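You operate a simulated robot arm through the tools that you are given. There is no shell and no other tool.

The job below is to be done with a simulated robot arm. You get a single attempt, and the scene is never put back.

TASK
At the reader, read slide N5 on its own colour and stand it in the rack the display names.
Fine: colour dial on the slide's dye; one read; clear the display. Set down upright: what you pick out.

The check looks at the end state, three seconds after you hand in, the way a careful person would. Anything else that was tipped, shoved, dropped, spilled or broken makes it a failure.

THE ROBOT
A 6-joint arm with a fingered hand, fixed in place. Base frame: the origin is on the floor under the middle of its stand, x ahead of it, y to its left, z up; the work surface is at about z = 0.9. Readings come in m, rad, newtons and seconds.
With the tool pointing down near the work surface it reaches from about 0.34 to 0.74 m from the base axis. Its first joint turns from -2.007 to 2.007 rad. Payload 4 kg.
The tool frame sits at the grasp point between the pads (the TCP): z along the fingers, y along the line on which they close. The tips reach 0.026 m beyond it. The gripper opens to 0.132 m; its body begins 0.073 m behind the TCP. The gripper is a hand of 4 fingers: y runs from the thumb to the fingers, the wrist lies at [0, 0, -0.239] in the tool frame.
Orientation is that of the tool frame in the base frame, as a unit quaternion [w, x, y, z]. With the fingers straight down and closing along the base's y, the tool's x points along the base's -x, its y along +y and its z along -z.

THE INTERFACE
- The arm moves only by the tool drive_tool. Its argument "motion" is a list of rows, each a list of 6 numbers: the shift along the tool's x, y, z in units of 400 mm (1.0 is 400 mm), then the turn, a rotation vector about the tool's x, y, z in units of 180 degrees (1.0 is 180 degrees). In form: [[x, y, z, wx, wy, wz], ...]. A call has 1 to 20 rows; each row is the pose to reach, as a shift and turn from the pose commanded when the call began, along the tool's axes at that moment. A call with a number of a shift or a turn outside -1 to 1 is refused whole. Each row takes 0.2 s and may step no farther than 0.05 m and 0.15 rad from the row before; otherwise, the whole call is refused. A pose out of reach is approached as far as the arm can. The call stops where the force on the tool passes 90 N (or 10 N more than at its start, if that is more) or the arm is blocked; 0.2 s more then pass. In this call time passes only in rows, and 0.2 s behind the last. It gives the time, the measured TCP pose, the force on the tool (base axes), the opening and the grip force at its end, in the units of the frame above (readings bear some noise), with the torque about the TCP (base axes, N m) and any sound that the robot's microphone picked up.
- Cameras (640 x 400 px; columns grow to the right, rows downward): "scene" is fixed at [0.0496, -0.5001, 1.6846]; the picture's right is [0.50, -0.87, 0.00], its down [-0.56, -0.33, -0.76] and it looks along [0.66, 0.38, -0.65] (base axes); focal length 362 px, centre (320, 200). "wrist" rides on the gripper at [0.068, 0.002, -0.097] in the tool frame; the picture's right is [-0.03, 1.00, 0.00], its down [-0.82, -0.02, -0.58] and it looks along [-0.58, -0.01, 0.82] (tool axes); focal length 270 px, centre (320, 200). There is no depth. A picture from a camera that has moved, and an enlarged one, comes with that camera's place and axes in the base frame and with its lens.
- camera(camera): a new picture of that camera. No time passes.
- raise_lower(by): slides the trunk up (or, below 0, down) by that many m; the arm rides with it, the base frame stays. It gives what a move gives, with no picture.
- move_fingers(finger1, finger2, finger3, thumb_bend): sets how far each is bent, from 0 (flat) to 1 (curled in); at 0.3 the hand is open as for a grip, at 0.7 the pads meet at the TCP. One left out holds its place. A second passes; each finger stops where it meets its share of the squeeze, and holds until it gets a number again. It is the only way to open and close the hand. It gives what a move gives, with no picture; readings hold the bend of each and the force on the fingers (four entries, about 0 where the hand has none), thumb and palm.
- enlarge(camera, box): a new picture of the part [left, top, right, bottom] of that camera's present view, enlarged. No time passes.
- job_done(): hands the job in; it is judged then, once.

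Places have to be worked out from the pictures, the camera data and where the tool is seen. Open the gripper and draw the arm clear of the work before you hand the job in, unless the task says otherwise.

The tools are called after "Emit:" as name(argument=value, ...) on one line, values as JSON. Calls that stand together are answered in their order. drive_tool: Moves the arm, as the interface text tells. Its arguments: {"type":"object","properties":{"motion":{"type":"array"}},"required":["motion"]} The other tools are called the same way: raise_lower (by) moves the trunk up or down; move_fingers (finger1, finger2, finger3, thumb_bend) moves the fingers one by one; camera (camera) takes a picture; enlarge (camera, box) takes an enlarged picture of a part of a camera's view; job_done () hands the job in.

At the start:

```text
time: 0.0
tool_pos: [0.3758, -0.1643, 1.3999]
tool_rot: [0.0, 0.0, 1.0, 0.0]
force: [0.2, -0.2, 0.2]
wrist_torque: [-0.02, 0.0, -0.01]
opening: 0.1317
grasp_force: 0.0
shape: jaw
bend: [0.3, 0.3, 0.3, 0.3]
finger forces: [0.0, 0.0, 0.1, 0.1, 0.0, 0.0]
trunk travel left (down, up): [-0.925, 0.065]
```

scene: 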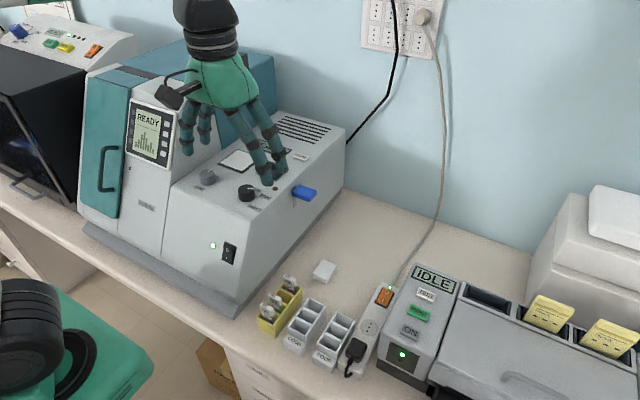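
wrist: 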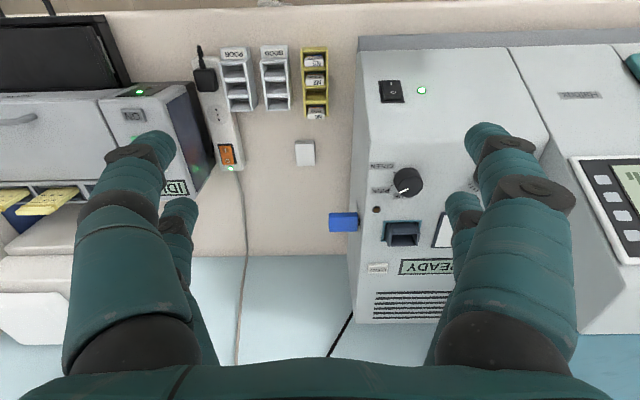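

I start by looking more closely at the reader, its dial and the slides before moving anything.

Emit:
enlarge(camera="scene", box=[180, 130, 340, 230])

Emit:
enlarge(camera="scene", box=[240, 250, 400, 380])

Emit:
enlarge(camera="wrist", box=[340, 60, 500, 330])

Emit:
enlarge(camera="wrist", box=[180, 30, 350, 180])

Emit:
enlarge(camera="scene", box=[380, 250, 640, 400])

Emit:
enlarge(camera="scene", box=[0, 0, 240, 220])

```text
4.00 times, centred on (260, 180) of scene
camera zoom: at [0.0496, -0.5001, 1.6846], right [0.5, -0.87, 0.0], down [-0.56, -0.33, -0.76], along [0.66, 0.38, -0.65], focal length 1450 px, centre (560, 280)
```

zoom: 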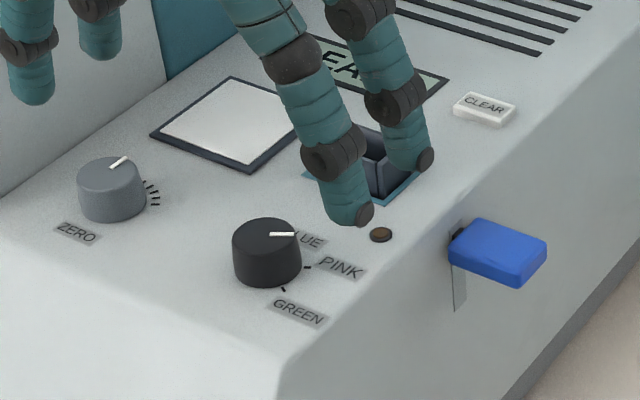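

```text
3.08 times, centred on (320, 315) of scene
camera zoom: at [0.0496, -0.5001, 1.6846], right [0.5, -0.87, 0.0], down [-0.56, -0.33, -0.76], along [0.66, 0.38, -0.65], focal length 1115 px, centre (320, -154)
```

zoom: 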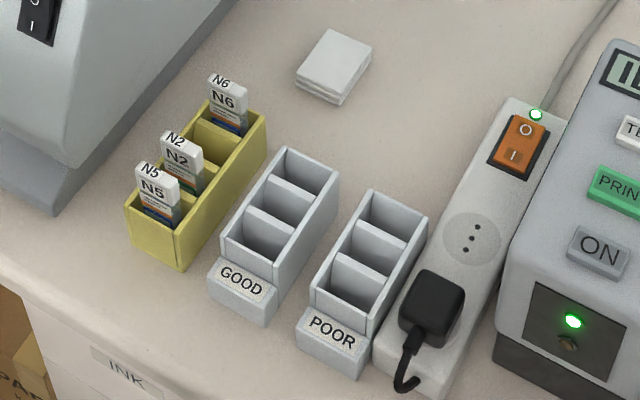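

```text
1.48 times, centred on (420, 195) of wrist
camera zoom: at [0.3051, -0.1621, 1.497], right [0.03, 1.0, 0.0], down [0.82, -0.02, 0.58], along [0.58, -0.01, -0.82], focal length 400 px, centre (172, 207)
```

zoom: 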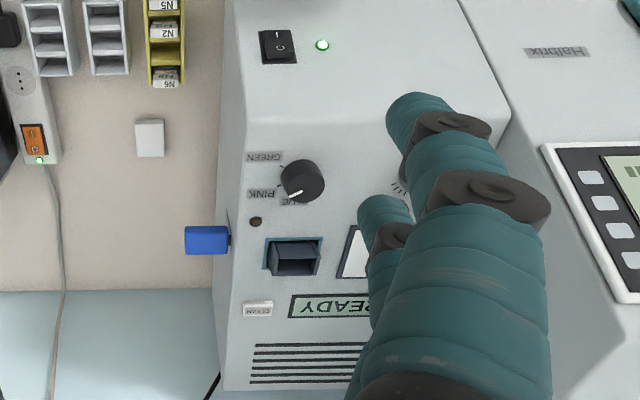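

```text
2.67 times, centred on (265, 105) of wrist
camera zoom: at [0.3051, -0.1621, 1.497], right [0.03, 1.0, 0.0], down [0.82, -0.02, 0.58], along [0.58, -0.01, -0.82], focal length 721 px, centre (467, 453)
```

zoom: 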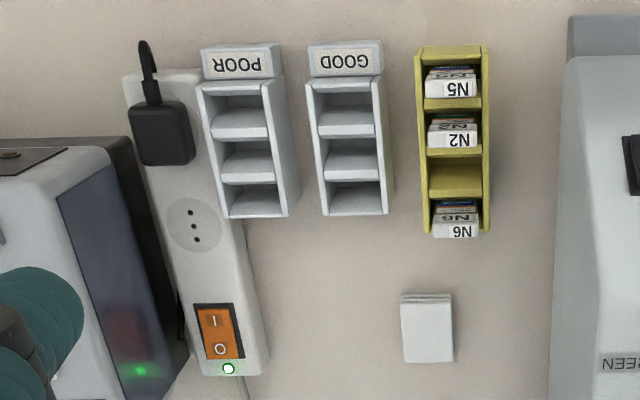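

```text
2.46 times, centred on (510, 325) of scene
camera zoom: at [0.0496, -0.5001, 1.6846], right [0.5, -0.87, 0.0], down [-0.56, -0.33, -0.76], along [0.66, 0.38, -0.65], focal length 892 px, centre (-148, -108)
```

zoom: 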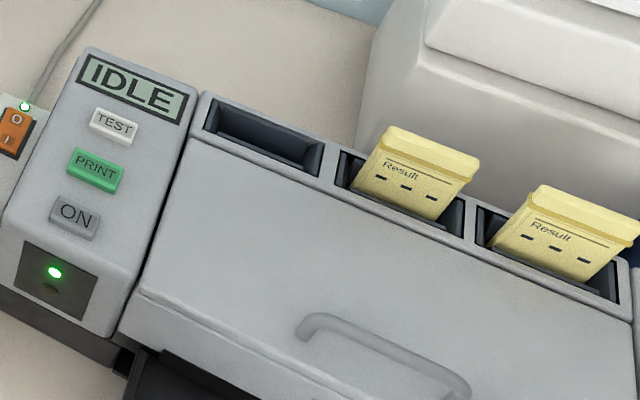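

```text
1.82 times, centred on (120, 110) of scene
camera zoom: at [0.0496, -0.5001, 1.6846], right [0.5, -0.87, 0.0], down [-0.56, -0.33, -0.76], along [0.66, 0.38, -0.65], focal length 659 px, centre (684, 364)
```

zoom: 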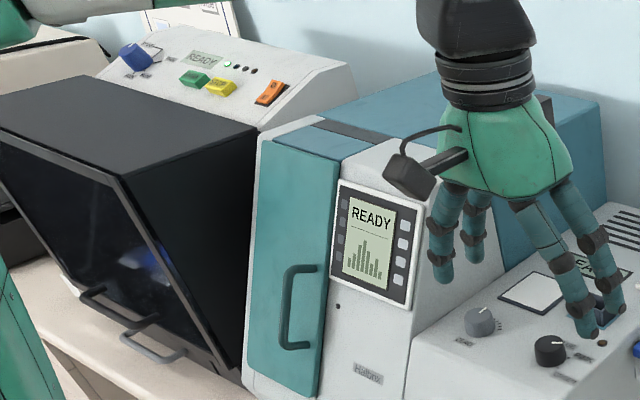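

The reader has a colour dial (now apparently on BLUE), a slide well, a CLEAR key and a blue side lever; N5 stands at about (0.38, -0.17) in the yellow rack. I'll test the fingers one at a time in free air to learn the hand's layout.

Emit:
move_fingers(finger1=0.7)

Emit:
camera(camera="wrist")

Emit:
camera(camera="scene")

```text
time: 1.0
tool_pos: [0.3747, -0.1649, 1.3999]
tool_rot: [0.0, 0.0, 1.0, -0.001]
force: [0.4, -0.2, 0.1]
wrist_torque: [0.01, -0.02, -0.03]
opening: 0.0672
grasp_force: 0.0
shape: fingers
bend: [0.7, 0.3, 0.3, 0.3]
finger forces: [0.0, 0.0, 0.0, 0.0, 0.0, 0.1]
trunk travel left (down, up): [-0.925, 0.065]
```

```text
taken
camera wrist: at [0.3051, -0.1621, 1.497], right [0.03, 1.0, 0.0], down [0.82, -0.02, 0.58], along [0.58, -0.01, -0.82], focal length 270 px, centre (320, 200)
```

wrist: 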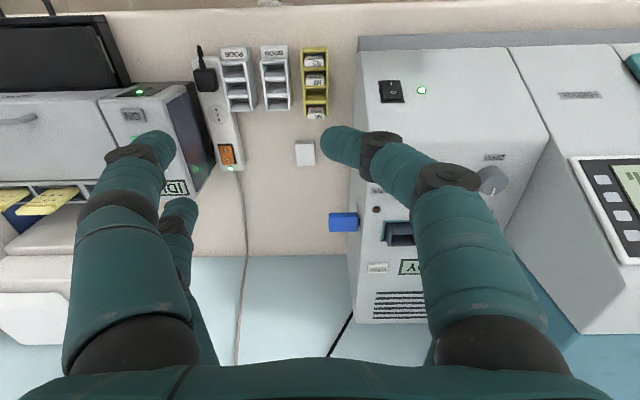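

```text
taken
```

scene: 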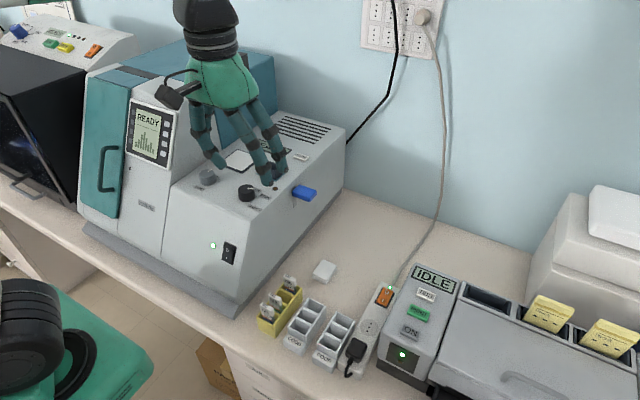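

Finger 1 is the near one on the +y side (low x). I test the thumb next.

Emit:
move_fingers(thumb_bend=0.7)

Emit:
camera(camera="wrist")

Emit:
camera(camera="scene")

```text
time: 2.0
tool_pos: [0.3735, -0.164, 1.3994]
tool_rot: [0.0, 0.0, 1.0, 0.0]
force: [0.3, -0.1, -0.2]
wrist_torque: [0.0, -0.03, 0.03]
opening: 0.0015
grasp_force: 0.1
shape: fingers
bend: [0.7, 0.3, 0.3, 0.7]
finger forces: [0.1, 0.0, 0.1, 0.0, 0.1, 0.0]
trunk travel left (down, up): [-0.925, 0.065]
```

```text
taken
camera wrist: at [0.3051, -0.1621, 1.497], right [0.03, 1.0, 0.0], down [0.82, -0.02, 0.58], along [0.58, -0.01, -0.82], focal length 270 px, centre (320, 200)
```

wrist: 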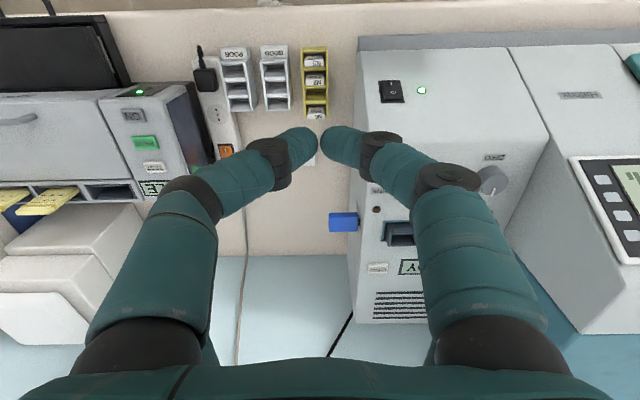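

```text
taken
```

scene: 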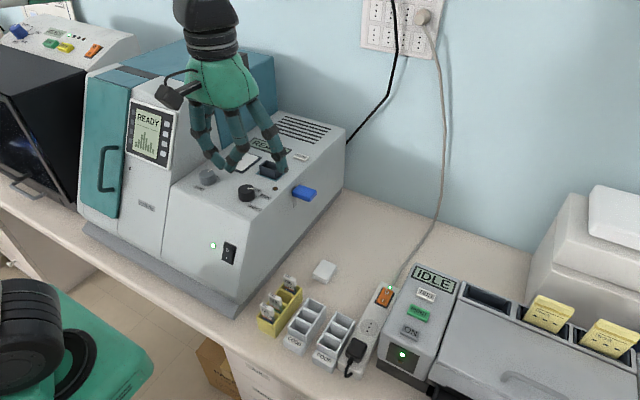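

Thumb opposes finger 1 on the near side. Now test fingers 2 and 3.

Emit:
move_fingers(finger1=0.3, finger2=0.7, thumb_bend=0.3)

Emit:
camera(camera="wrist")

Emit:
move_fingers(finger2=0.3, finger3=0.7)

Emit:
camera(camera="wrist")

Emit:
camera(camera="scene")

```text
time: 3.0
tool_pos: [0.3741, -0.1657, 1.3997]
tool_rot: [0.0, 0.0, 1.0, 0.0]
force: [0.5, -0.3, -0.2]
wrist_torque: [-0.01, -0.03, -0.03]
opening: 0.1325
grasp_force: 0.2
shape: fingers
bend: [0.3, 0.7, 0.3, 0.3]
finger forces: [0.0, 0.0, 0.0, 0.0, 0.0, 0.0]
trunk travel left (down, up): [-0.925, 0.065]
```

```text
taken
camera wrist: at [0.3051, -0.1621, 1.497], right [0.03, 1.0, 0.0], down [0.82, -0.02, 0.58], along [0.58, -0.01, -0.82], focal length 270 px, centre (320, 200)
```

wrist: 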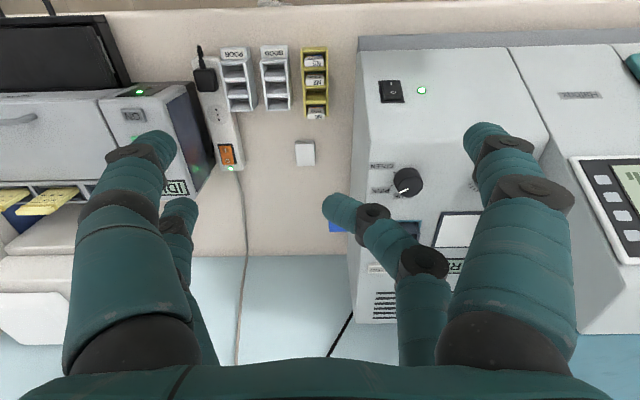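

```text
time: 4.0
tool_pos: [0.374, -0.1642, 1.3993]
tool_rot: [0.0, 0.0, 1.0, -0.001]
force: [0.3, 0.5, -0.1]
wrist_torque: [-0.02, -0.01, 0.01]
opening: 0.1324
grasp_force: 0.0
shape: fingers
bend: [0.3, 0.3, 0.7, 0.3]
finger forces: [0.0, 0.0, 0.0, 0.0, 0.0, 0.0]
trunk travel left (down, up): [-0.925, 0.065]
```

```text
taken
camera wrist: at [0.3051, -0.1621, 1.497], right [0.03, 1.0, 0.0], down [0.82, -0.02, 0.58], along [0.58, -0.01, -0.82], focal length 270 px, centre (320, 200)
```

wrist: 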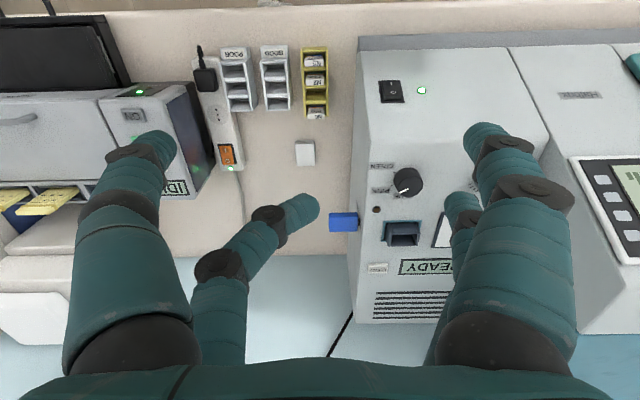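

```text
taken
```

scene: 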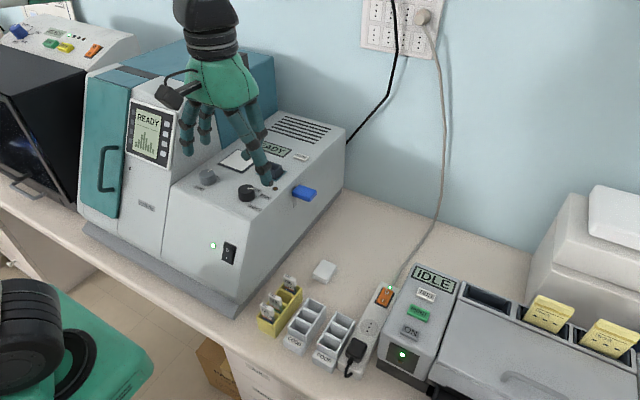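

The layout is clear: finger1/thumb oppose each other at tool +x, finger2/finger3 oppose each other at tool −x. I reopen the hand and look closer at slide N5's colour and the dial.

Emit:
move_fingers(finger3=0.3)

Emit:
enlarge(camera="scene", box=[255, 265, 305, 340])

Emit:
enlarge(camera="wrist", box=[290, 40, 340, 130])

Emit:
enlarge(camera="wrist", box=[350, 140, 470, 300])

Emit:
enlarge(camera="scene", box=[220, 170, 330, 220])

```text
time: 5.0
tool_pos: [0.3739, -0.1646, 1.3991]
tool_rot: [-0.001, 0.0, 1.0, 0.0]
force: [0.1, -0.4, -0.4]
wrist_torque: [0.0, -0.05, -0.01]
opening: 0.1326
grasp_force: 0.0
shape: fingers
bend: [0.3, 0.3, 0.3, 0.3]
finger forces: [0.0, 0.1, 0.0, 0.1, 0.1, 0.1]
trunk travel left (down, up): [-0.925, 0.065]
```

```text
5.33 times, centred on (280, 302) of scene
camera zoom: at [0.0496, -0.5001, 1.6846], right [0.5, -0.87, 0.0], down [-0.56, -0.33, -0.76], along [0.66, 0.38, -0.65], focal length 1933 px, centre (533, -347)
```

zoom: 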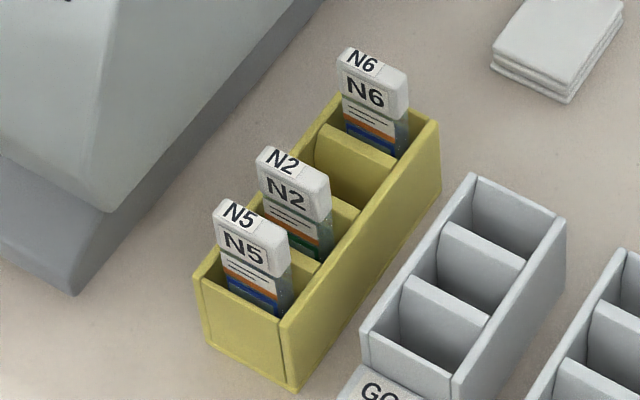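

```text
4.44 times, centred on (315, 85) of wrist
camera zoom: at [0.3051, -0.1621, 1.497], right [0.03, 1.0, 0.0], down [0.82, -0.02, 0.58], along [0.58, -0.01, -0.82], focal length 1201 px, centre (342, 711)
```

zoom: 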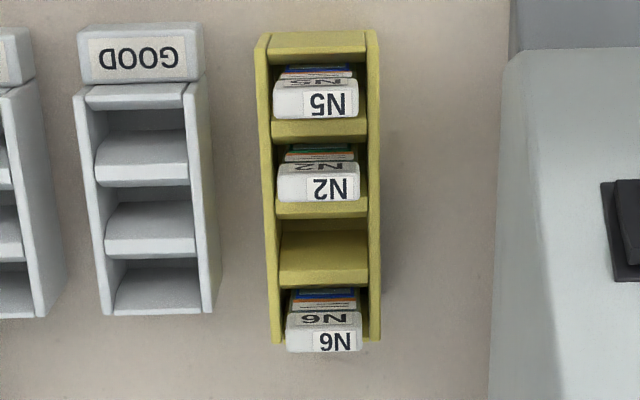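

```text
2.50 times, centred on (410, 220) of wrist
camera zoom: at [0.3051, -0.1621, 1.497], right [0.03, 1.0, 0.0], down [0.82, -0.02, 0.58], along [0.58, -0.01, -0.82], focal length 676 px, centre (95, 150)
```

zoom: 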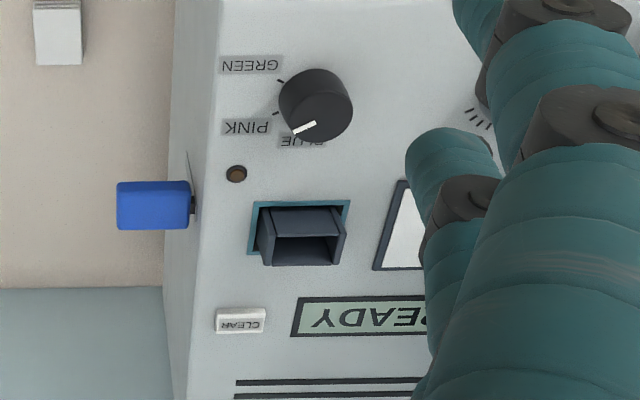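

```text
5.82 times, centred on (275, 195) of scene
camera zoom: at [0.0496, -0.5001, 1.6846], right [0.5, -0.87, 0.0], down [-0.56, -0.33, -0.76], along [0.66, 0.38, -0.65], focal length 2109 px, centre (582, 229)
```

zoom: 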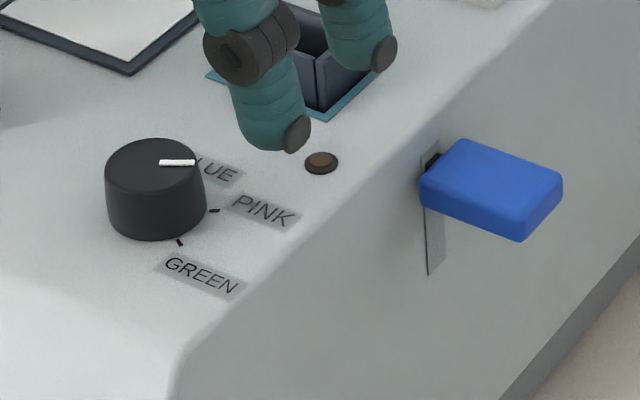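

The dial's white mark lines up with the PINK tick (same direction as its tick from the knob centre), and N5 shows an orange strip over a blue band. I'll lower the hand above the yellow rack for a closer look at N5's dye before touching anything.

Emit:
drive_tool(motion=[[0.005, 0, 0.12, 0, 0, 0], [0.01, 0, 0.24, 0, 0, 0], [0.015, 0, 0.36, 0, 0, 0], [0.02, 0, 0.48, 0, 0, 0], [0.025, 0, 0.6, 0, 0, 0], [0.03, 0, 0.7, 0, 0, 0]])

Emit:
camera(camera="wrist")

Emit:
camera(camera="scene")

```text
time: 6.4
tool_pos: [0.3634, -0.1656, 1.1179]
tool_rot: [0.0, 0.0, 1.0, 0.0]
force: [0.4, 0.3, 0.1]
wrist_torque: [0.04, -0.01, -0.04]
opening: 0.1326
grasp_force: 0.1
shape: fingers
bend: [0.3, 0.3, 0.3, 0.3]
finger forces: [0.0, 0.0, 0.1, 0.0, 0.0, 0.0]
trunk travel left (down, up): [-0.925, 0.065]
```

```text
taken
camera wrist: at [0.2952, -0.1631, 1.2144], right [0.03, 1.0, 0.0], down [0.82, -0.02, 0.58], along [0.58, -0.01, -0.82], focal length 270 px, centre (320, 200)
```

wrist: 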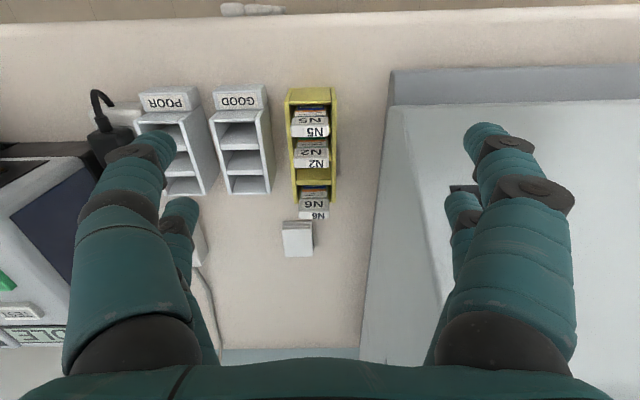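

```text
taken
```

scene: 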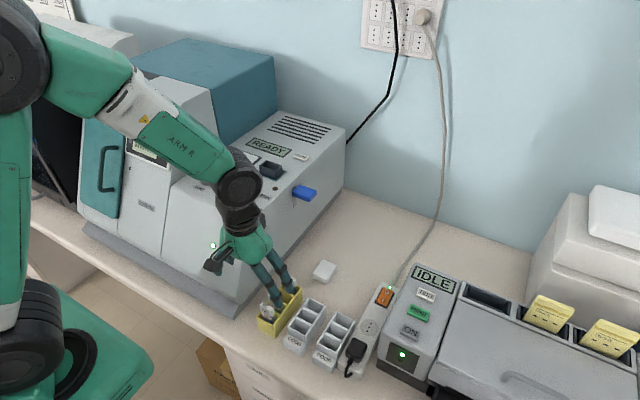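

Now I enlarge N5 and its neighbours from this closer viewpoint.

Emit:
enlarge(camera="wrist", box=[280, 80, 345, 225])

Emit:
enlarge(camera="wrist", box=[285, 85, 345, 145])

Emit:
enlarge(camera="wrist", box=[130, 80, 280, 200])

Emit:
enlarge(camera="scene", box=[190, 230, 330, 345])

Emit:
enlarge(camera="scene", box=[230, 120, 340, 200])

```text
2.76 times, centred on (312, 152) of wrist
camera zoom: at [0.2952, -0.1631, 1.2144], right [0.03, 1.0, 0.0], down [0.82, -0.02, 0.58], along [0.58, -0.01, -0.82], focal length 746 px, centre (341, 331)
```

zoom: 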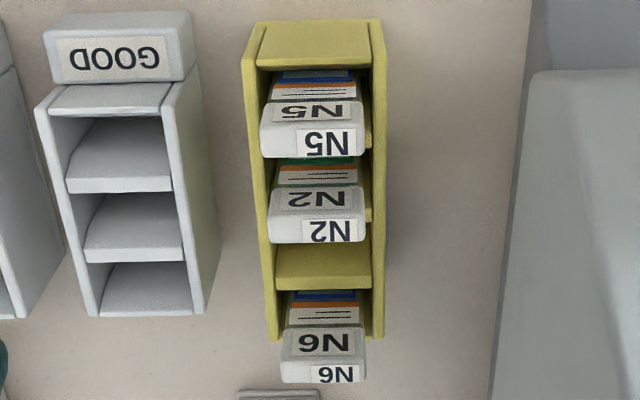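

```text
6.67 times, centred on (315, 115) of wrist
camera zoom: at [0.2952, -0.1631, 1.2144], right [0.03, 1.0, 0.0], down [0.82, -0.02, 0.58], along [0.58, -0.01, -0.82], focal length 1802 px, centre (353, 767)
```

zoom: 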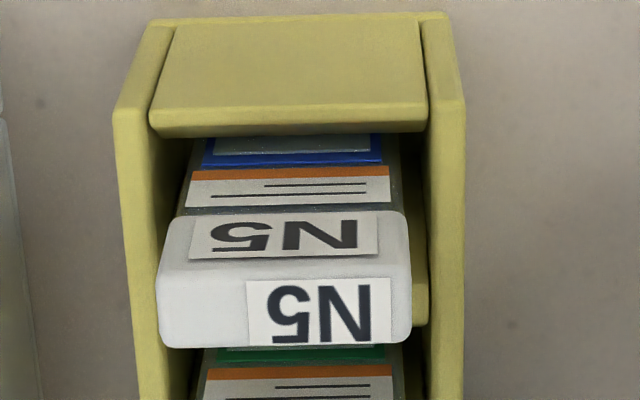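

```text
3.33 times, centred on (205, 140) of wrist
camera zoom: at [0.2952, -0.1631, 1.2144], right [0.03, 1.0, 0.0], down [0.82, -0.02, 0.58], along [0.58, -0.01, -0.82], focal length 901 px, centre (703, 400)
```

zoom: 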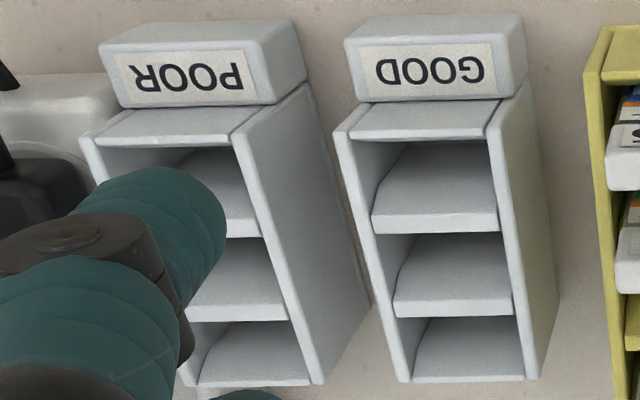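

```text
3.48 times, centred on (260, 288) of scene
camera zoom: at [0.0496, -0.5001, 1.6846], right [0.5, -0.87, 0.0], down [-0.56, -0.33, -0.76], along [0.66, 0.38, -0.65], focal length 1261 px, centre (529, -104)
```

zoom: 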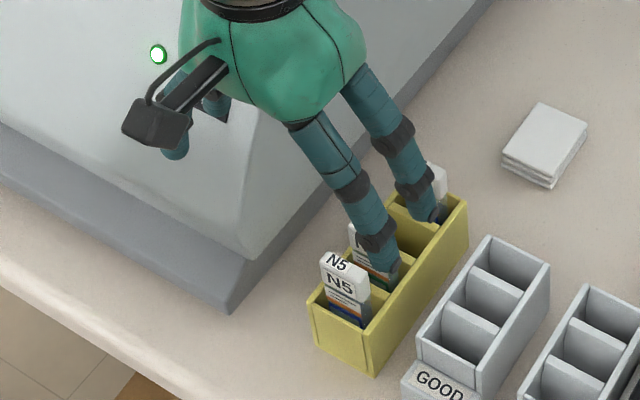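

```text
5.00 times, centred on (285, 160) of scene
camera zoom: at [0.0496, -0.5001, 1.6846], right [0.5, -0.87, 0.0], down [-0.56, -0.33, -0.76], along [0.66, 0.38, -0.65], focal length 1812 px, centre (495, 400)
```

zoom: 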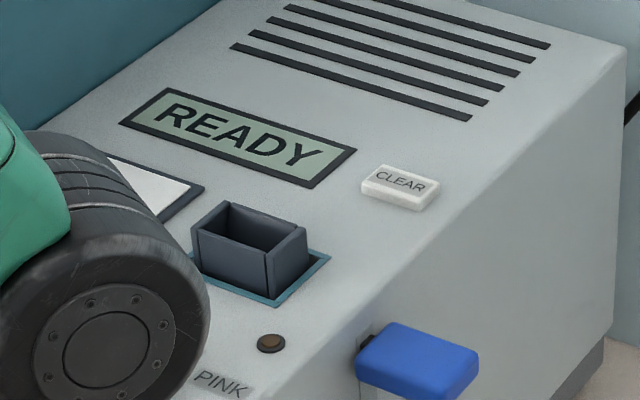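

N5's window frame is blue (N2's is green), and the slide is about 33 mm wide in y and 9 mm thick in x, with its cap top near z≈0.99. Before picking it, I go up and over to survey the reader's top panel and locate the dial precisely.

Emit:
drive_tool(motion=[[0, 0, -0.12, 0, 0, 0], [0, 0, -0.24, 0, 0, 0], [0, 0, -0.36, 0, 0, 0], [0, 0, -0.48, 0, 0, 0], [0, 0, -0.6, 0, 0, 0], [0, 0, -0.7, 0, 0, 0], [-0.05, 0.084, -0.7, 0, 0, 0], [-0.1, 0.169, -0.7, 0, 0, 0], [-0.15, 0.253, -0.7, 0, 0, 0], [-0.2, 0.3375, -0.7, 0, 0, 0]])

Emit:
camera(camera="wrist")

Emit:
camera(camera="scene")

```text
time: 8.6
tool_pos: [0.4464, -0.0286, 1.3983]
tool_rot: [-0.001, -0.001, 1.0, 0.0]
force: [-0.1, 0.7, 0.4]
wrist_torque: [0.0, 0.0, -0.01]
opening: 0.1326
grasp_force: 0.1
shape: fingers
bend: [0.3, 0.3, 0.3, 0.3]
finger forces: [0.1, 0.0, 0.0, 0.1, 0.1, 0.1]
trunk travel left (down, up): [-0.925, 0.065]
```

```text
taken
camera wrist: at [0.3769, -0.0264, 1.4962], right [0.03, 1.0, 0.0], down [0.82, -0.02, 0.58], along [0.58, -0.02, -0.82], focal length 270 px, centre (320, 200)
```

wrist: 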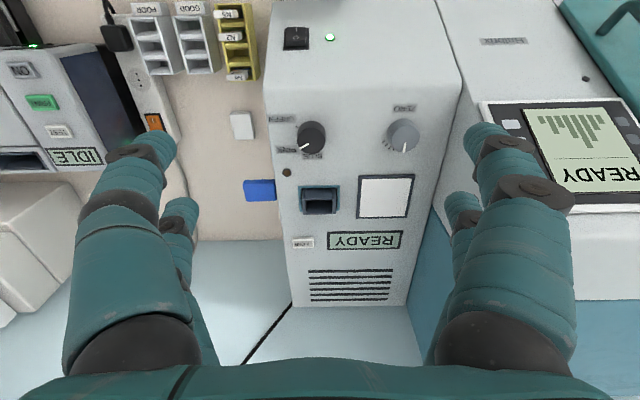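

```text
taken
```

scene: 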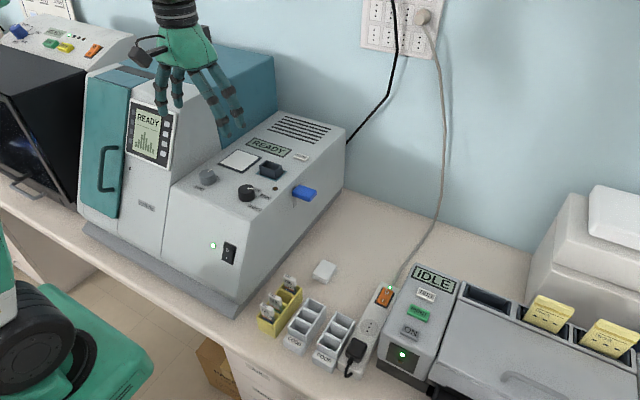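

I enlarge the panel from both cameras to locate the knob, well, CLEAR key and lever.

Emit:
enlarge(camera="wrist", box=[235, 80, 435, 260])

Emit:
enlarge(camera="scene", box=[190, 120, 350, 220])

Emit:
enlarge(camera="scene", box=[230, 170, 290, 215])

Emit:
enlarge(camera="wrist", box=[260, 100, 340, 160])

```text
2.22 times, centred on (335, 170) of wrist
camera zoom: at [0.3769, -0.0264, 1.4962], right [0.03, 1.0, 0.0], down [0.82, -0.02, 0.58], along [0.58, -0.02, -0.82], focal length 601 px, centre (287, 267)
```

zoom: 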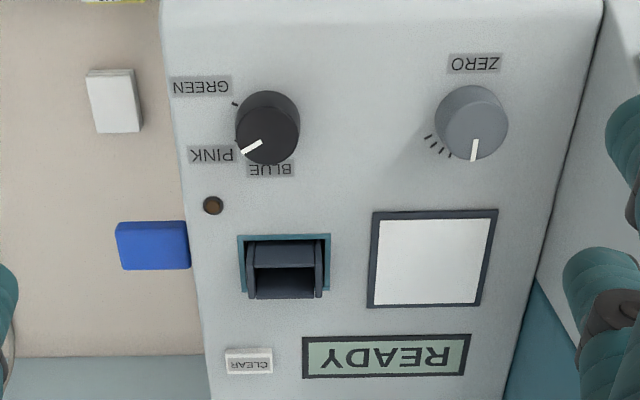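

```text
4.00 times, centred on (270, 170) of scene
camera zoom: at [0.0496, -0.5001, 1.6846], right [0.5, -0.87, 0.0], down [-0.56, -0.33, -0.76], along [0.66, 0.38, -0.65], focal length 1450 px, centre (520, 320)
```

zoom: 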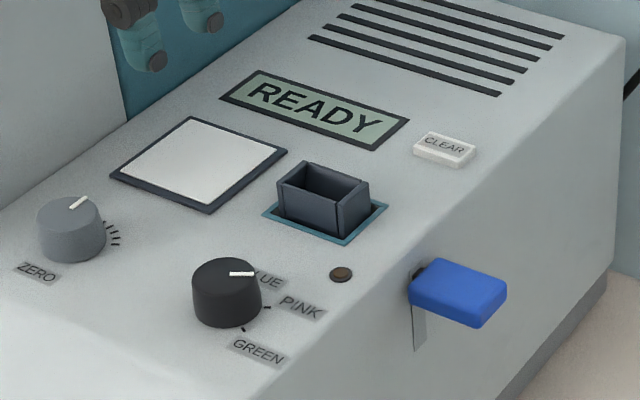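

```text
8.89 times, centred on (260, 192) of scene
camera zoom: at [0.0496, -0.5001, 1.6846], right [0.5, -0.87, 0.0], down [-0.56, -0.33, -0.76], along [0.66, 0.38, -0.65], focal length 3222 px, centre (853, 267)
```

zoom: 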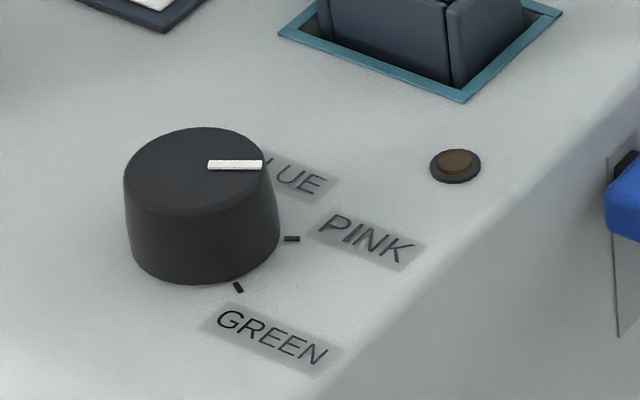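

```text
6.67 times, centred on (300, 130) of wrist
camera zoom: at [0.3769, -0.0264, 1.4962], right [0.03, 1.0, 0.0], down [0.82, -0.02, 0.58], along [0.58, -0.02, -0.82], focal length 1802 px, centre (453, 667)
```

zoom: 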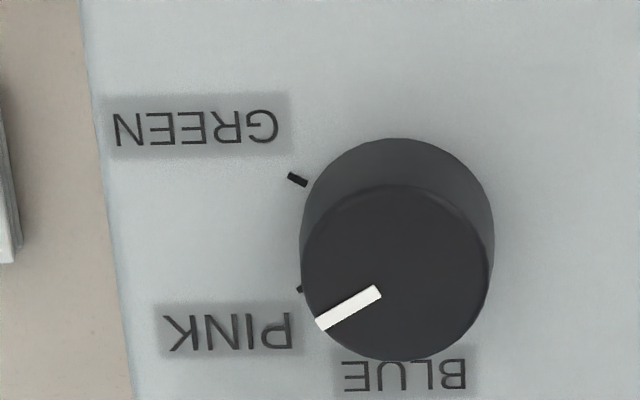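

The dial mark is parallel to the PINK tick (30° from −y towards +x); BLUE sits 60° further counter‑clockwise. I place the knob at about (0.512, −0.042, top z≈1.178). I narrow the hand and move over the knob, pre‑rotated 30° clockwise.

Emit:
move_fingers(finger1=0.5, finger2=0.5, finger3=0.5, thumb_bend=0.5)

Emit:
drive_tool(motion=[[-0.042, -0.008, 0.087, 0, 0, 0.0417], [-0.084, -0.016, 0.174, 0, 0, 0.0833], [-0.126, -0.024, 0.26, 0, 0, 0.125], [-0.1675, -0.032, 0.3475, 0, 0, 0.1667]])

Emit:
camera(camera="wrist")

Emit:
camera(camera="scene")

```text
time: 9.6
tool_pos: [0.4435, -0.0306, 1.3995]
tool_rot: [0.0, 0.0, 1.0, 0.0]
force: [-0.6, 0.4, -0.2]
wrist_torque: [0.01, 0.02, 0.02]
opening: 0.0663
grasp_force: 0.2
shape: fingers
bend: [0.5, 0.5, 0.5, 0.5]
finger forces: [0.1, 0.1, 0.0, 0.1, 0.0, 0.1]
trunk travel left (down, up): [-0.925, 0.065]
```

```text
time: 10.6
tool_pos: [0.5155, -0.0414, 1.2607]
tool_rot: [0.0, 0.261, 0.965, 0.0]
force: [-0.3, 0.0, 0.1]
wrist_torque: [-0.02, 0.02, -0.03]
opening: 0.0664
grasp_force: 0.0
shape: fingers
bend: [0.5, 0.5, 0.5, 0.5]
finger forces: [0.0, 0.0, 0.0, 0.0, 0.1, 0.0]
trunk travel left (down, up): [-0.925, 0.065]
```

```text
taken
camera wrist: at [0.4553, -0.0048, 1.3585], right [0.52, 0.85, 0.0], down [0.7, -0.43, 0.58], along [0.49, -0.3, -0.82], focal length 270 px, centre (320, 200)
```

wrist: 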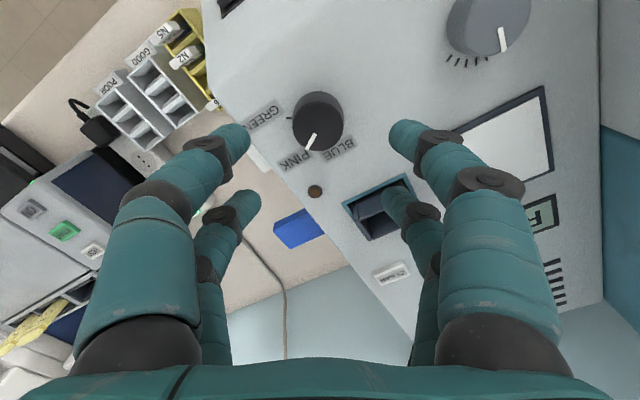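

```text
taken
```

scene: 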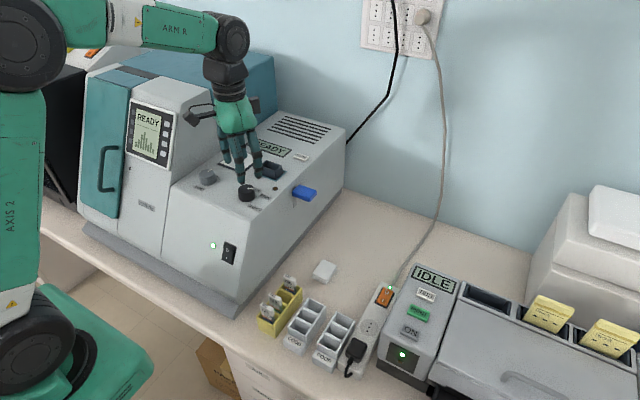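

I enlarge the knob in this closer view to check the centring before descending.

Emit:
enlarge(camera="wrist", box=[260, 70, 380, 170])

Emit:
enlarge(camera="scene", box=[190, 130, 310, 220])

```text
4.00 times, centred on (320, 120) of wrist
camera zoom: at [0.4553, -0.0048, 1.3585], right [0.52, 0.85, 0.0], down [0.7, -0.43, 0.58], along [0.49, -0.3, -0.82], focal length 1081 px, centre (320, 520)
```

zoom: 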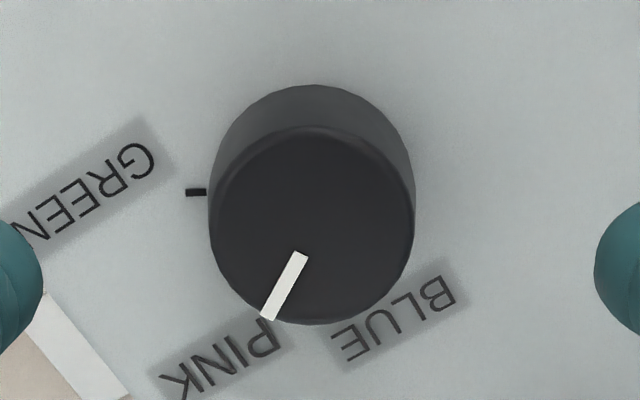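

```text
4.44 times, centred on (250, 175) of scene
camera zoom: at [0.0496, -0.5001, 1.6846], right [0.5, -0.87, 0.0], down [-0.56, -0.33, -0.76], along [0.66, 0.38, -0.65], focal length 1611 px, centre (631, 311)
```

zoom: 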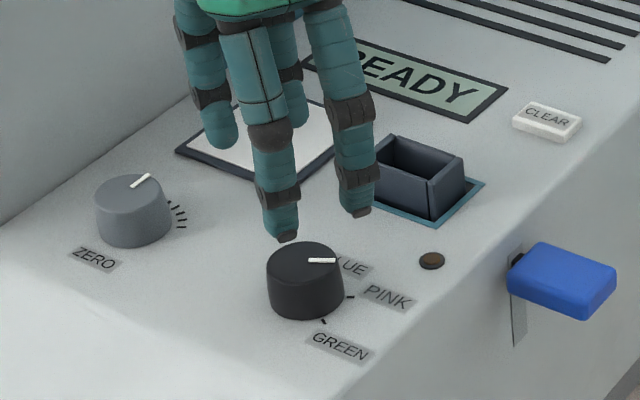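

The knob centre comes out at (0.511, −0.041), within 2 mm of the tool. I descend so the fingertips straddle the knob just above the panel (panel z≈1.157).

Emit:
drive_tool(motion=[[0.002, -0.001, 0.06, 0, 0, 0], [0.004, -0.0025, 0.12, 0, 0, 0], [0.004, -0.0025, 0.16, 0, 0, 0], [0.004, -0.0025, 0.185, 0, 0, 0]])

Emit:
camera(camera="wrist")

Emit:
enlarge(camera="scene", box=[190, 130, 310, 220])

```text
time: 11.6
tool_pos: [0.5091, -0.0412, 1.1886]
tool_rot: [0.001, 0.259, 0.966, 0.001]
force: [0.5, 0.3, 0.4]
wrist_torque: [-0.02, 0.03, 0.01]
opening: 0.0663
grasp_force: 0.1
shape: fingers
bend: [0.5, 0.5, 0.5, 0.5]
finger forces: [0.0, 0.1, 0.0, 0.0, 0.0, 0.0]
trunk travel left (down, up): [-0.925, 0.065]
```

```text
taken
camera wrist: at [0.4504, -0.0045, 1.2852], right [0.52, 0.85, 0.0], down [0.7, -0.43, 0.58], along [0.49, -0.3, -0.82], focal length 270 px, centre (320, 200)
```

wrist: 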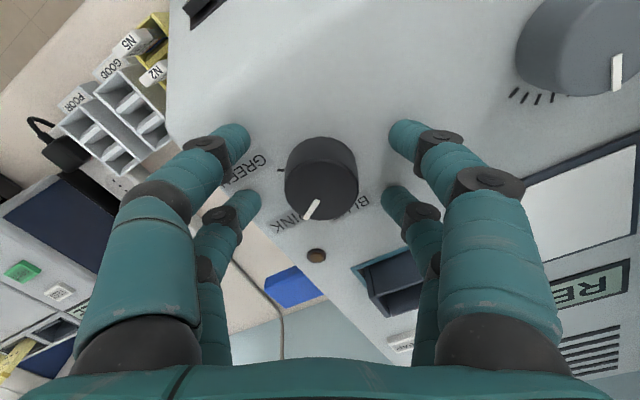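

```text
4.44 times, centred on (250, 175) of scene
camera zoom: at [0.0496, -0.5001, 1.6846], right [0.5, -0.87, 0.0], down [-0.56, -0.33, -0.76], along [0.66, 0.38, -0.65], focal length 1611 px, centre (631, 311)
```

zoom: 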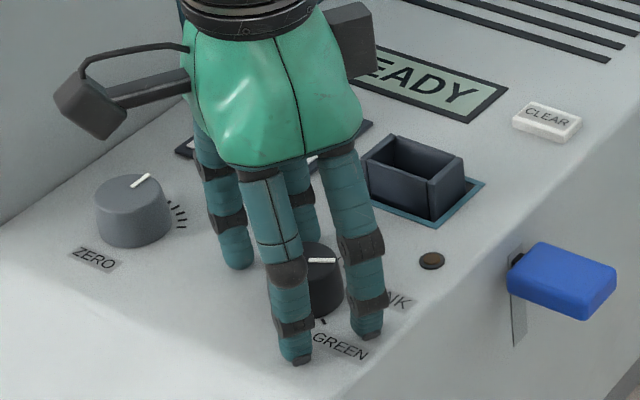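

The knob is centred between the four fingers within about a millimetre, with no contact yet. I close all fingers on it.

Emit:
move_fingers(finger1=0.72, finger2=0.72, finger3=0.72, thumb_bend=0.72)

Emit:
camera(camera="wrist")

Emit:
enlarge(camera="scene", box=[190, 130, 310, 220])

```text
time: 12.6
tool_pos: [0.5097, -0.0415, 1.1873]
tool_rot: [-0.001, 0.259, 0.966, 0.0]
force: [-0.4, 0.9, -6.7]
wrist_torque: [0.0, 0.06, 0.03]
opening: 0.0078
grasp_force: 10.4
shape: fingers
bend: [0.69, 0.66, 0.66, 0.69]
finger forces: [4.5, 6.5, 5.8, 0.0, 4.3, 0.0]
trunk travel left (down, up): [-0.925, 0.065]
```

```text
taken
camera wrist: at [0.4508, -0.0045, 1.2849], right [0.52, 0.85, 0.0], down [0.7, -0.43, 0.58], along [0.49, -0.3, -0.82], focal length 270 px, centre (320, 200)
```

wrist: 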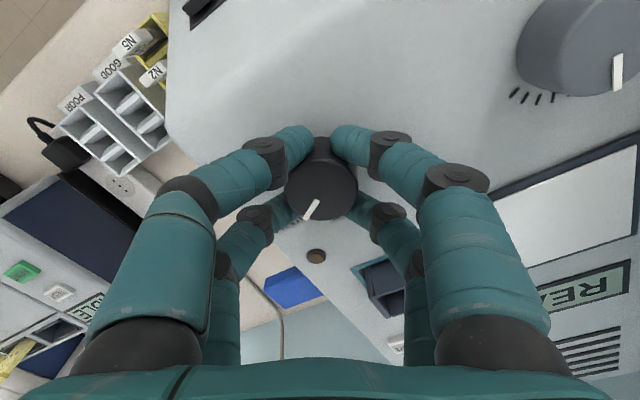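

```text
4.44 times, centred on (250, 175) of scene
camera zoom: at [0.0496, -0.5001, 1.6846], right [0.5, -0.87, 0.0], down [-0.56, -0.33, -0.76], along [0.66, 0.38, -0.65], focal length 1611 px, centre (631, 311)
```

zoom: 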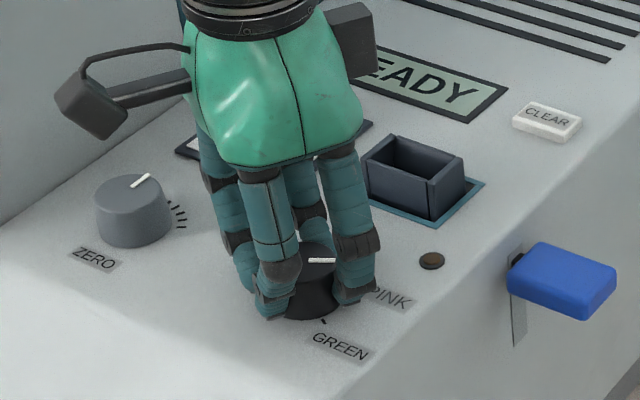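

All four fingers touch the knob with about 10 N of grip. I turn it counter‑clockwise (−60° about tool z) in small steps.

Emit:
drive_tool(motion=[[0, 0, 0, 0, 0, -0.0417], [0, 0, 0, 0, 0, -0.0833], [0, 0, 0, 0, 0, -0.125], [0, 0, 0, 0, 0, -0.1667], [0, 0, 0, 0, 0, -0.2083], [0, 0, 0, 0, 0, -0.25], [0, 0, 0, 0, 0, -0.2917], [0, 0, 0, 0, 0, -0.3333]])

Emit:
camera(camera="wrist")

Emit:
enlarge(camera="scene", box=[190, 130, 310, 220])

```text
time: 14.4
tool_pos: [0.5089, -0.0432, 1.187]
tool_rot: [0.002, -0.26, 0.966, -0.001]
force: [10.3, 0.0, 4.3]
wrist_torque: [-0.07, -0.24, 0.01]
opening: 0.0055
grasp_force: 13.8
shape: fingers
bend: [0.71, 0.68, 0.67, 0.69]
finger forces: [3.0, 8.9, 10.8, 0.1, 5.1, 0.1]
trunk travel left (down, up): [-0.925, 0.065]
```

```text
taken
camera wrist: at [0.4481, -0.0747, 1.2837], right [-0.48, 0.88, 0.0], down [0.72, 0.39, 0.58], along [0.51, 0.28, -0.82], focal length 270 px, centre (320, 200)
```

wrist: 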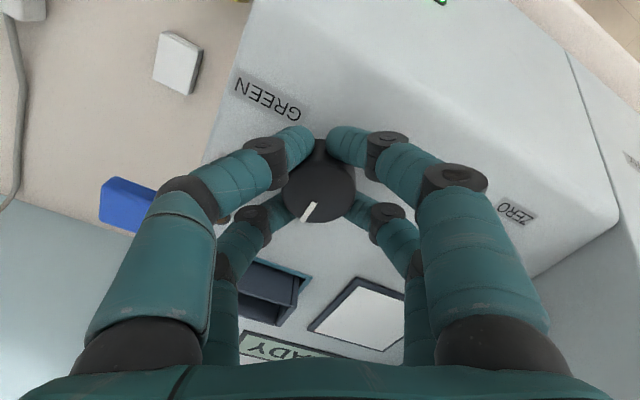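

```text
4.44 times, centred on (250, 175) of scene
camera zoom: at [0.0496, -0.5001, 1.6846], right [0.5, -0.87, 0.0], down [-0.56, -0.33, -0.76], along [0.66, 0.38, -0.65], focal length 1611 px, centre (631, 311)
```

zoom: 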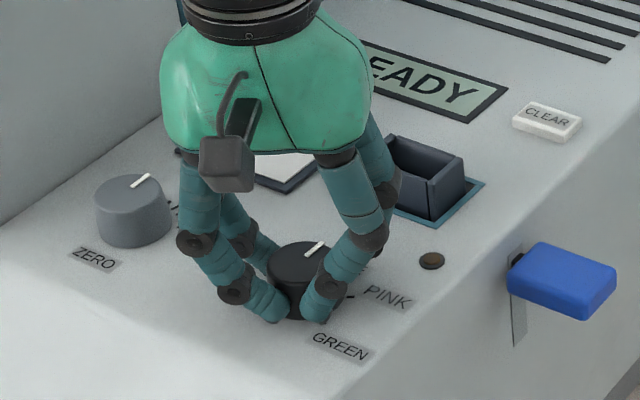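

The pointer rotated together with the hand. I release the knob slowly and rise.

Emit:
move_fingers(finger1=0.5, finger2=0.5, finger3=0.5, thumb_bend=0.5)

Emit:
drive_tool(motion=[[0, 0, -0.08, 0, 0, 0], [0, 0, -0.18, 0, 0, 0], [0, 0, -0.28, 0, 0, 0.0417], [0, 0, -0.35, 0, 0, 0.0833], [0, 0, -0.4, 0, 0, 0.125], [0, 0, -0.45, 0, 0, 0.1667]])

Emit:
camera(camera="wrist")

Emit:
enlarge(camera="scene", box=[230, 170, 290, 215])

```text
time: 15.4
tool_pos: [0.5058, -0.0432, 1.1879]
tool_rot: [0.001, -0.259, 0.966, -0.001]
force: [-4.4, -1.2, 16.6]
wrist_torque: [0.12, 0.09, 0.05]
opening: 0.0655
grasp_force: 7.7
shape: fingers
bend: [0.5, 0.53, 0.53, 0.5]
finger forces: [2.5, 7.5, 4.8, 0.0, 2.2, 0.0]
trunk travel left (down, up): [-0.925, 0.065]
```

```text
time: 16.8
tool_pos: [0.5084, -0.0425, 1.3681]
tool_rot: [0.0, 0.002, 1.0, 0.0]
force: [-0.2, -0.2, -0.1]
wrist_torque: [-0.02, 0.01, 0.01]
opening: 0.0656
grasp_force: 0.1
shape: fingers
bend: [0.5, 0.5, 0.5, 0.5]
finger forces: [0.0, 0.0, 0.0, 0.0, 0.0, 0.0]
trunk travel left (down, up): [-0.925, 0.065]
```

```text
taken
camera wrist: at [0.4401, -0.0378, 1.4659], right [0.03, 1.0, 0.0], down [0.82, -0.02, 0.58], along [0.58, -0.02, -0.82], focal length 270 px, centre (320, 200)
```

wrist: 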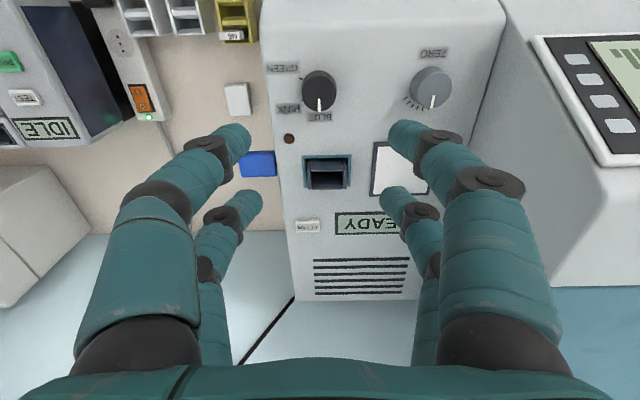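

```text
8.89 times, centred on (260, 192) of scene
camera zoom: at [0.0496, -0.5001, 1.6846], right [0.5, -0.87, 0.0], down [-0.56, -0.33, -0.76], along [0.66, 0.38, -0.65], focal length 3222 px, centre (853, 267)
```

zoom: 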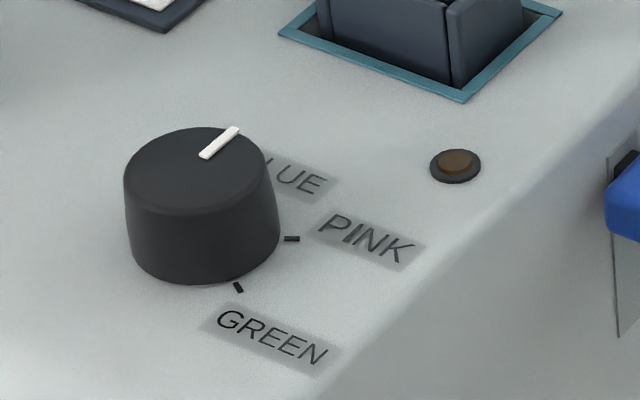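

I check the dial angle from above.

Emit:
enlarge(camera="wrist", box=[260, 50, 380, 140])

Emit:
enlarge(camera="wrist", box=[230, 120, 450, 250])

```text
4.44 times, centred on (320, 95) of wrist
camera zoom: at [0.4401, -0.0378, 1.4659], right [0.03, 1.0, 0.0], down [0.82, -0.02, 0.58], along [0.58, -0.02, -0.82], focal length 1201 px, centre (320, 667)
```

zoom: 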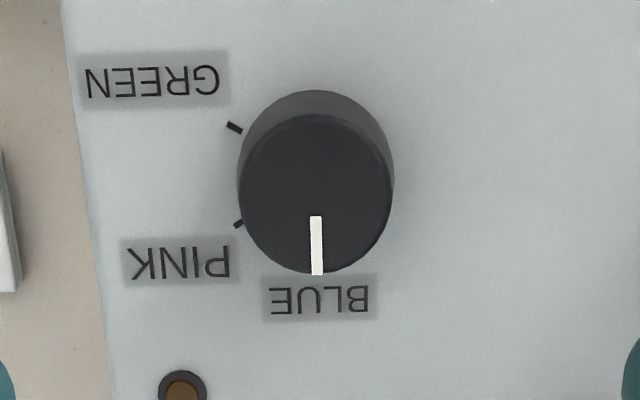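

```text
2.91 times, centred on (340, 185) of wrist
camera zoom: at [0.4401, -0.0378, 1.4659], right [0.03, 1.0, 0.0], down [0.82, -0.02, 0.58], along [0.58, -0.02, -0.82], focal length 786 px, centre (262, 244)
```

zoom: 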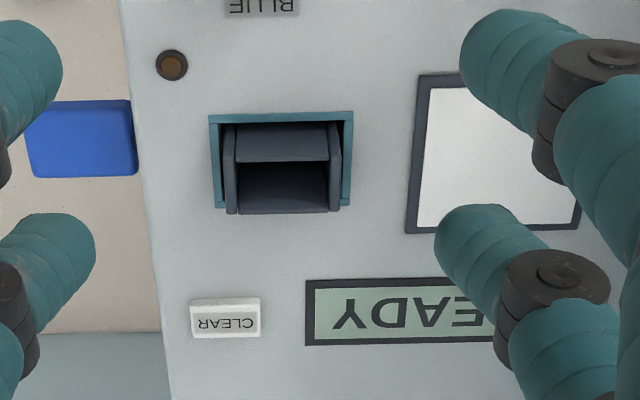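

The dial now points squarely at BLUE. Next I move back over N5, keeping the hand narrowed, and stop above it to check alignment of the finger2/finger3 pair.

Emit:
drive_tool(motion=[[0.074, -0.067, 0, 0, 0, 0], [0.148, -0.134, 0, 0, 0, 0], [0.222, -0.201, 0, 0, 0, 0], [0.296, -0.268, 0, 0, 0, 0], [0.369, -0.335, 0, 0, 0, 0], [0.369, -0.335, 0.11, 0, 0, 0], [0.369, -0.335, 0.22, 0, 0, 0], [0.369, -0.335, 0.33, 0, 0, 0], [0.369, -0.335, 0.44, 0, 0, 0], [0.369, -0.335, 0.55, 0, 0, 0], [0.369, -0.335, 0.66, 0, 0, 0], [0.369, -0.335, 0.72, 0, 0, 0]])

Emit:
camera(camera="wrist")

Emit:
enlarge(camera="scene", box=[220, 240, 320, 340])

```text
time: 19.4
tool_pos: [0.3573, -0.1793, 1.0748]
tool_rot: [-0.001, 0.001, 1.0, 0.0]
force: [-0.3, -0.2, 0.0]
wrist_torque: [0.0, 0.03, 0.01]
opening: 0.0659
grasp_force: 0.0
shape: fingers
bend: [0.5, 0.5, 0.5, 0.5]
finger forces: [0.0, 0.1, 0.0, 0.0, 0.0, 0.0]
trunk travel left (down, up): [-0.925, 0.065]
```

```text
taken
camera wrist: at [0.2881, -0.1764, 1.1716], right [0.03, 1.0, 0.0], down [0.82, -0.02, 0.58], along [0.58, -0.02, -0.82], focal length 270 px, centre (320, 200)
```

wrist: 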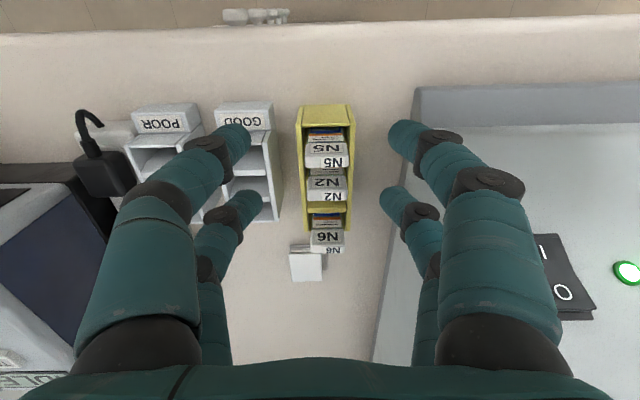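

```text
4.00 times, centred on (270, 290) of scene
camera zoom: at [0.0496, -0.5001, 1.6846], right [0.5, -0.87, 0.0], down [-0.56, -0.33, -0.76], along [0.66, 0.38, -0.65], focal length 1450 px, centre (520, -160)
```

zoom: 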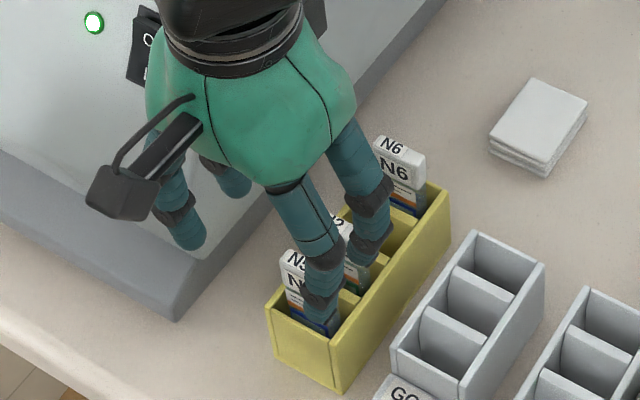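

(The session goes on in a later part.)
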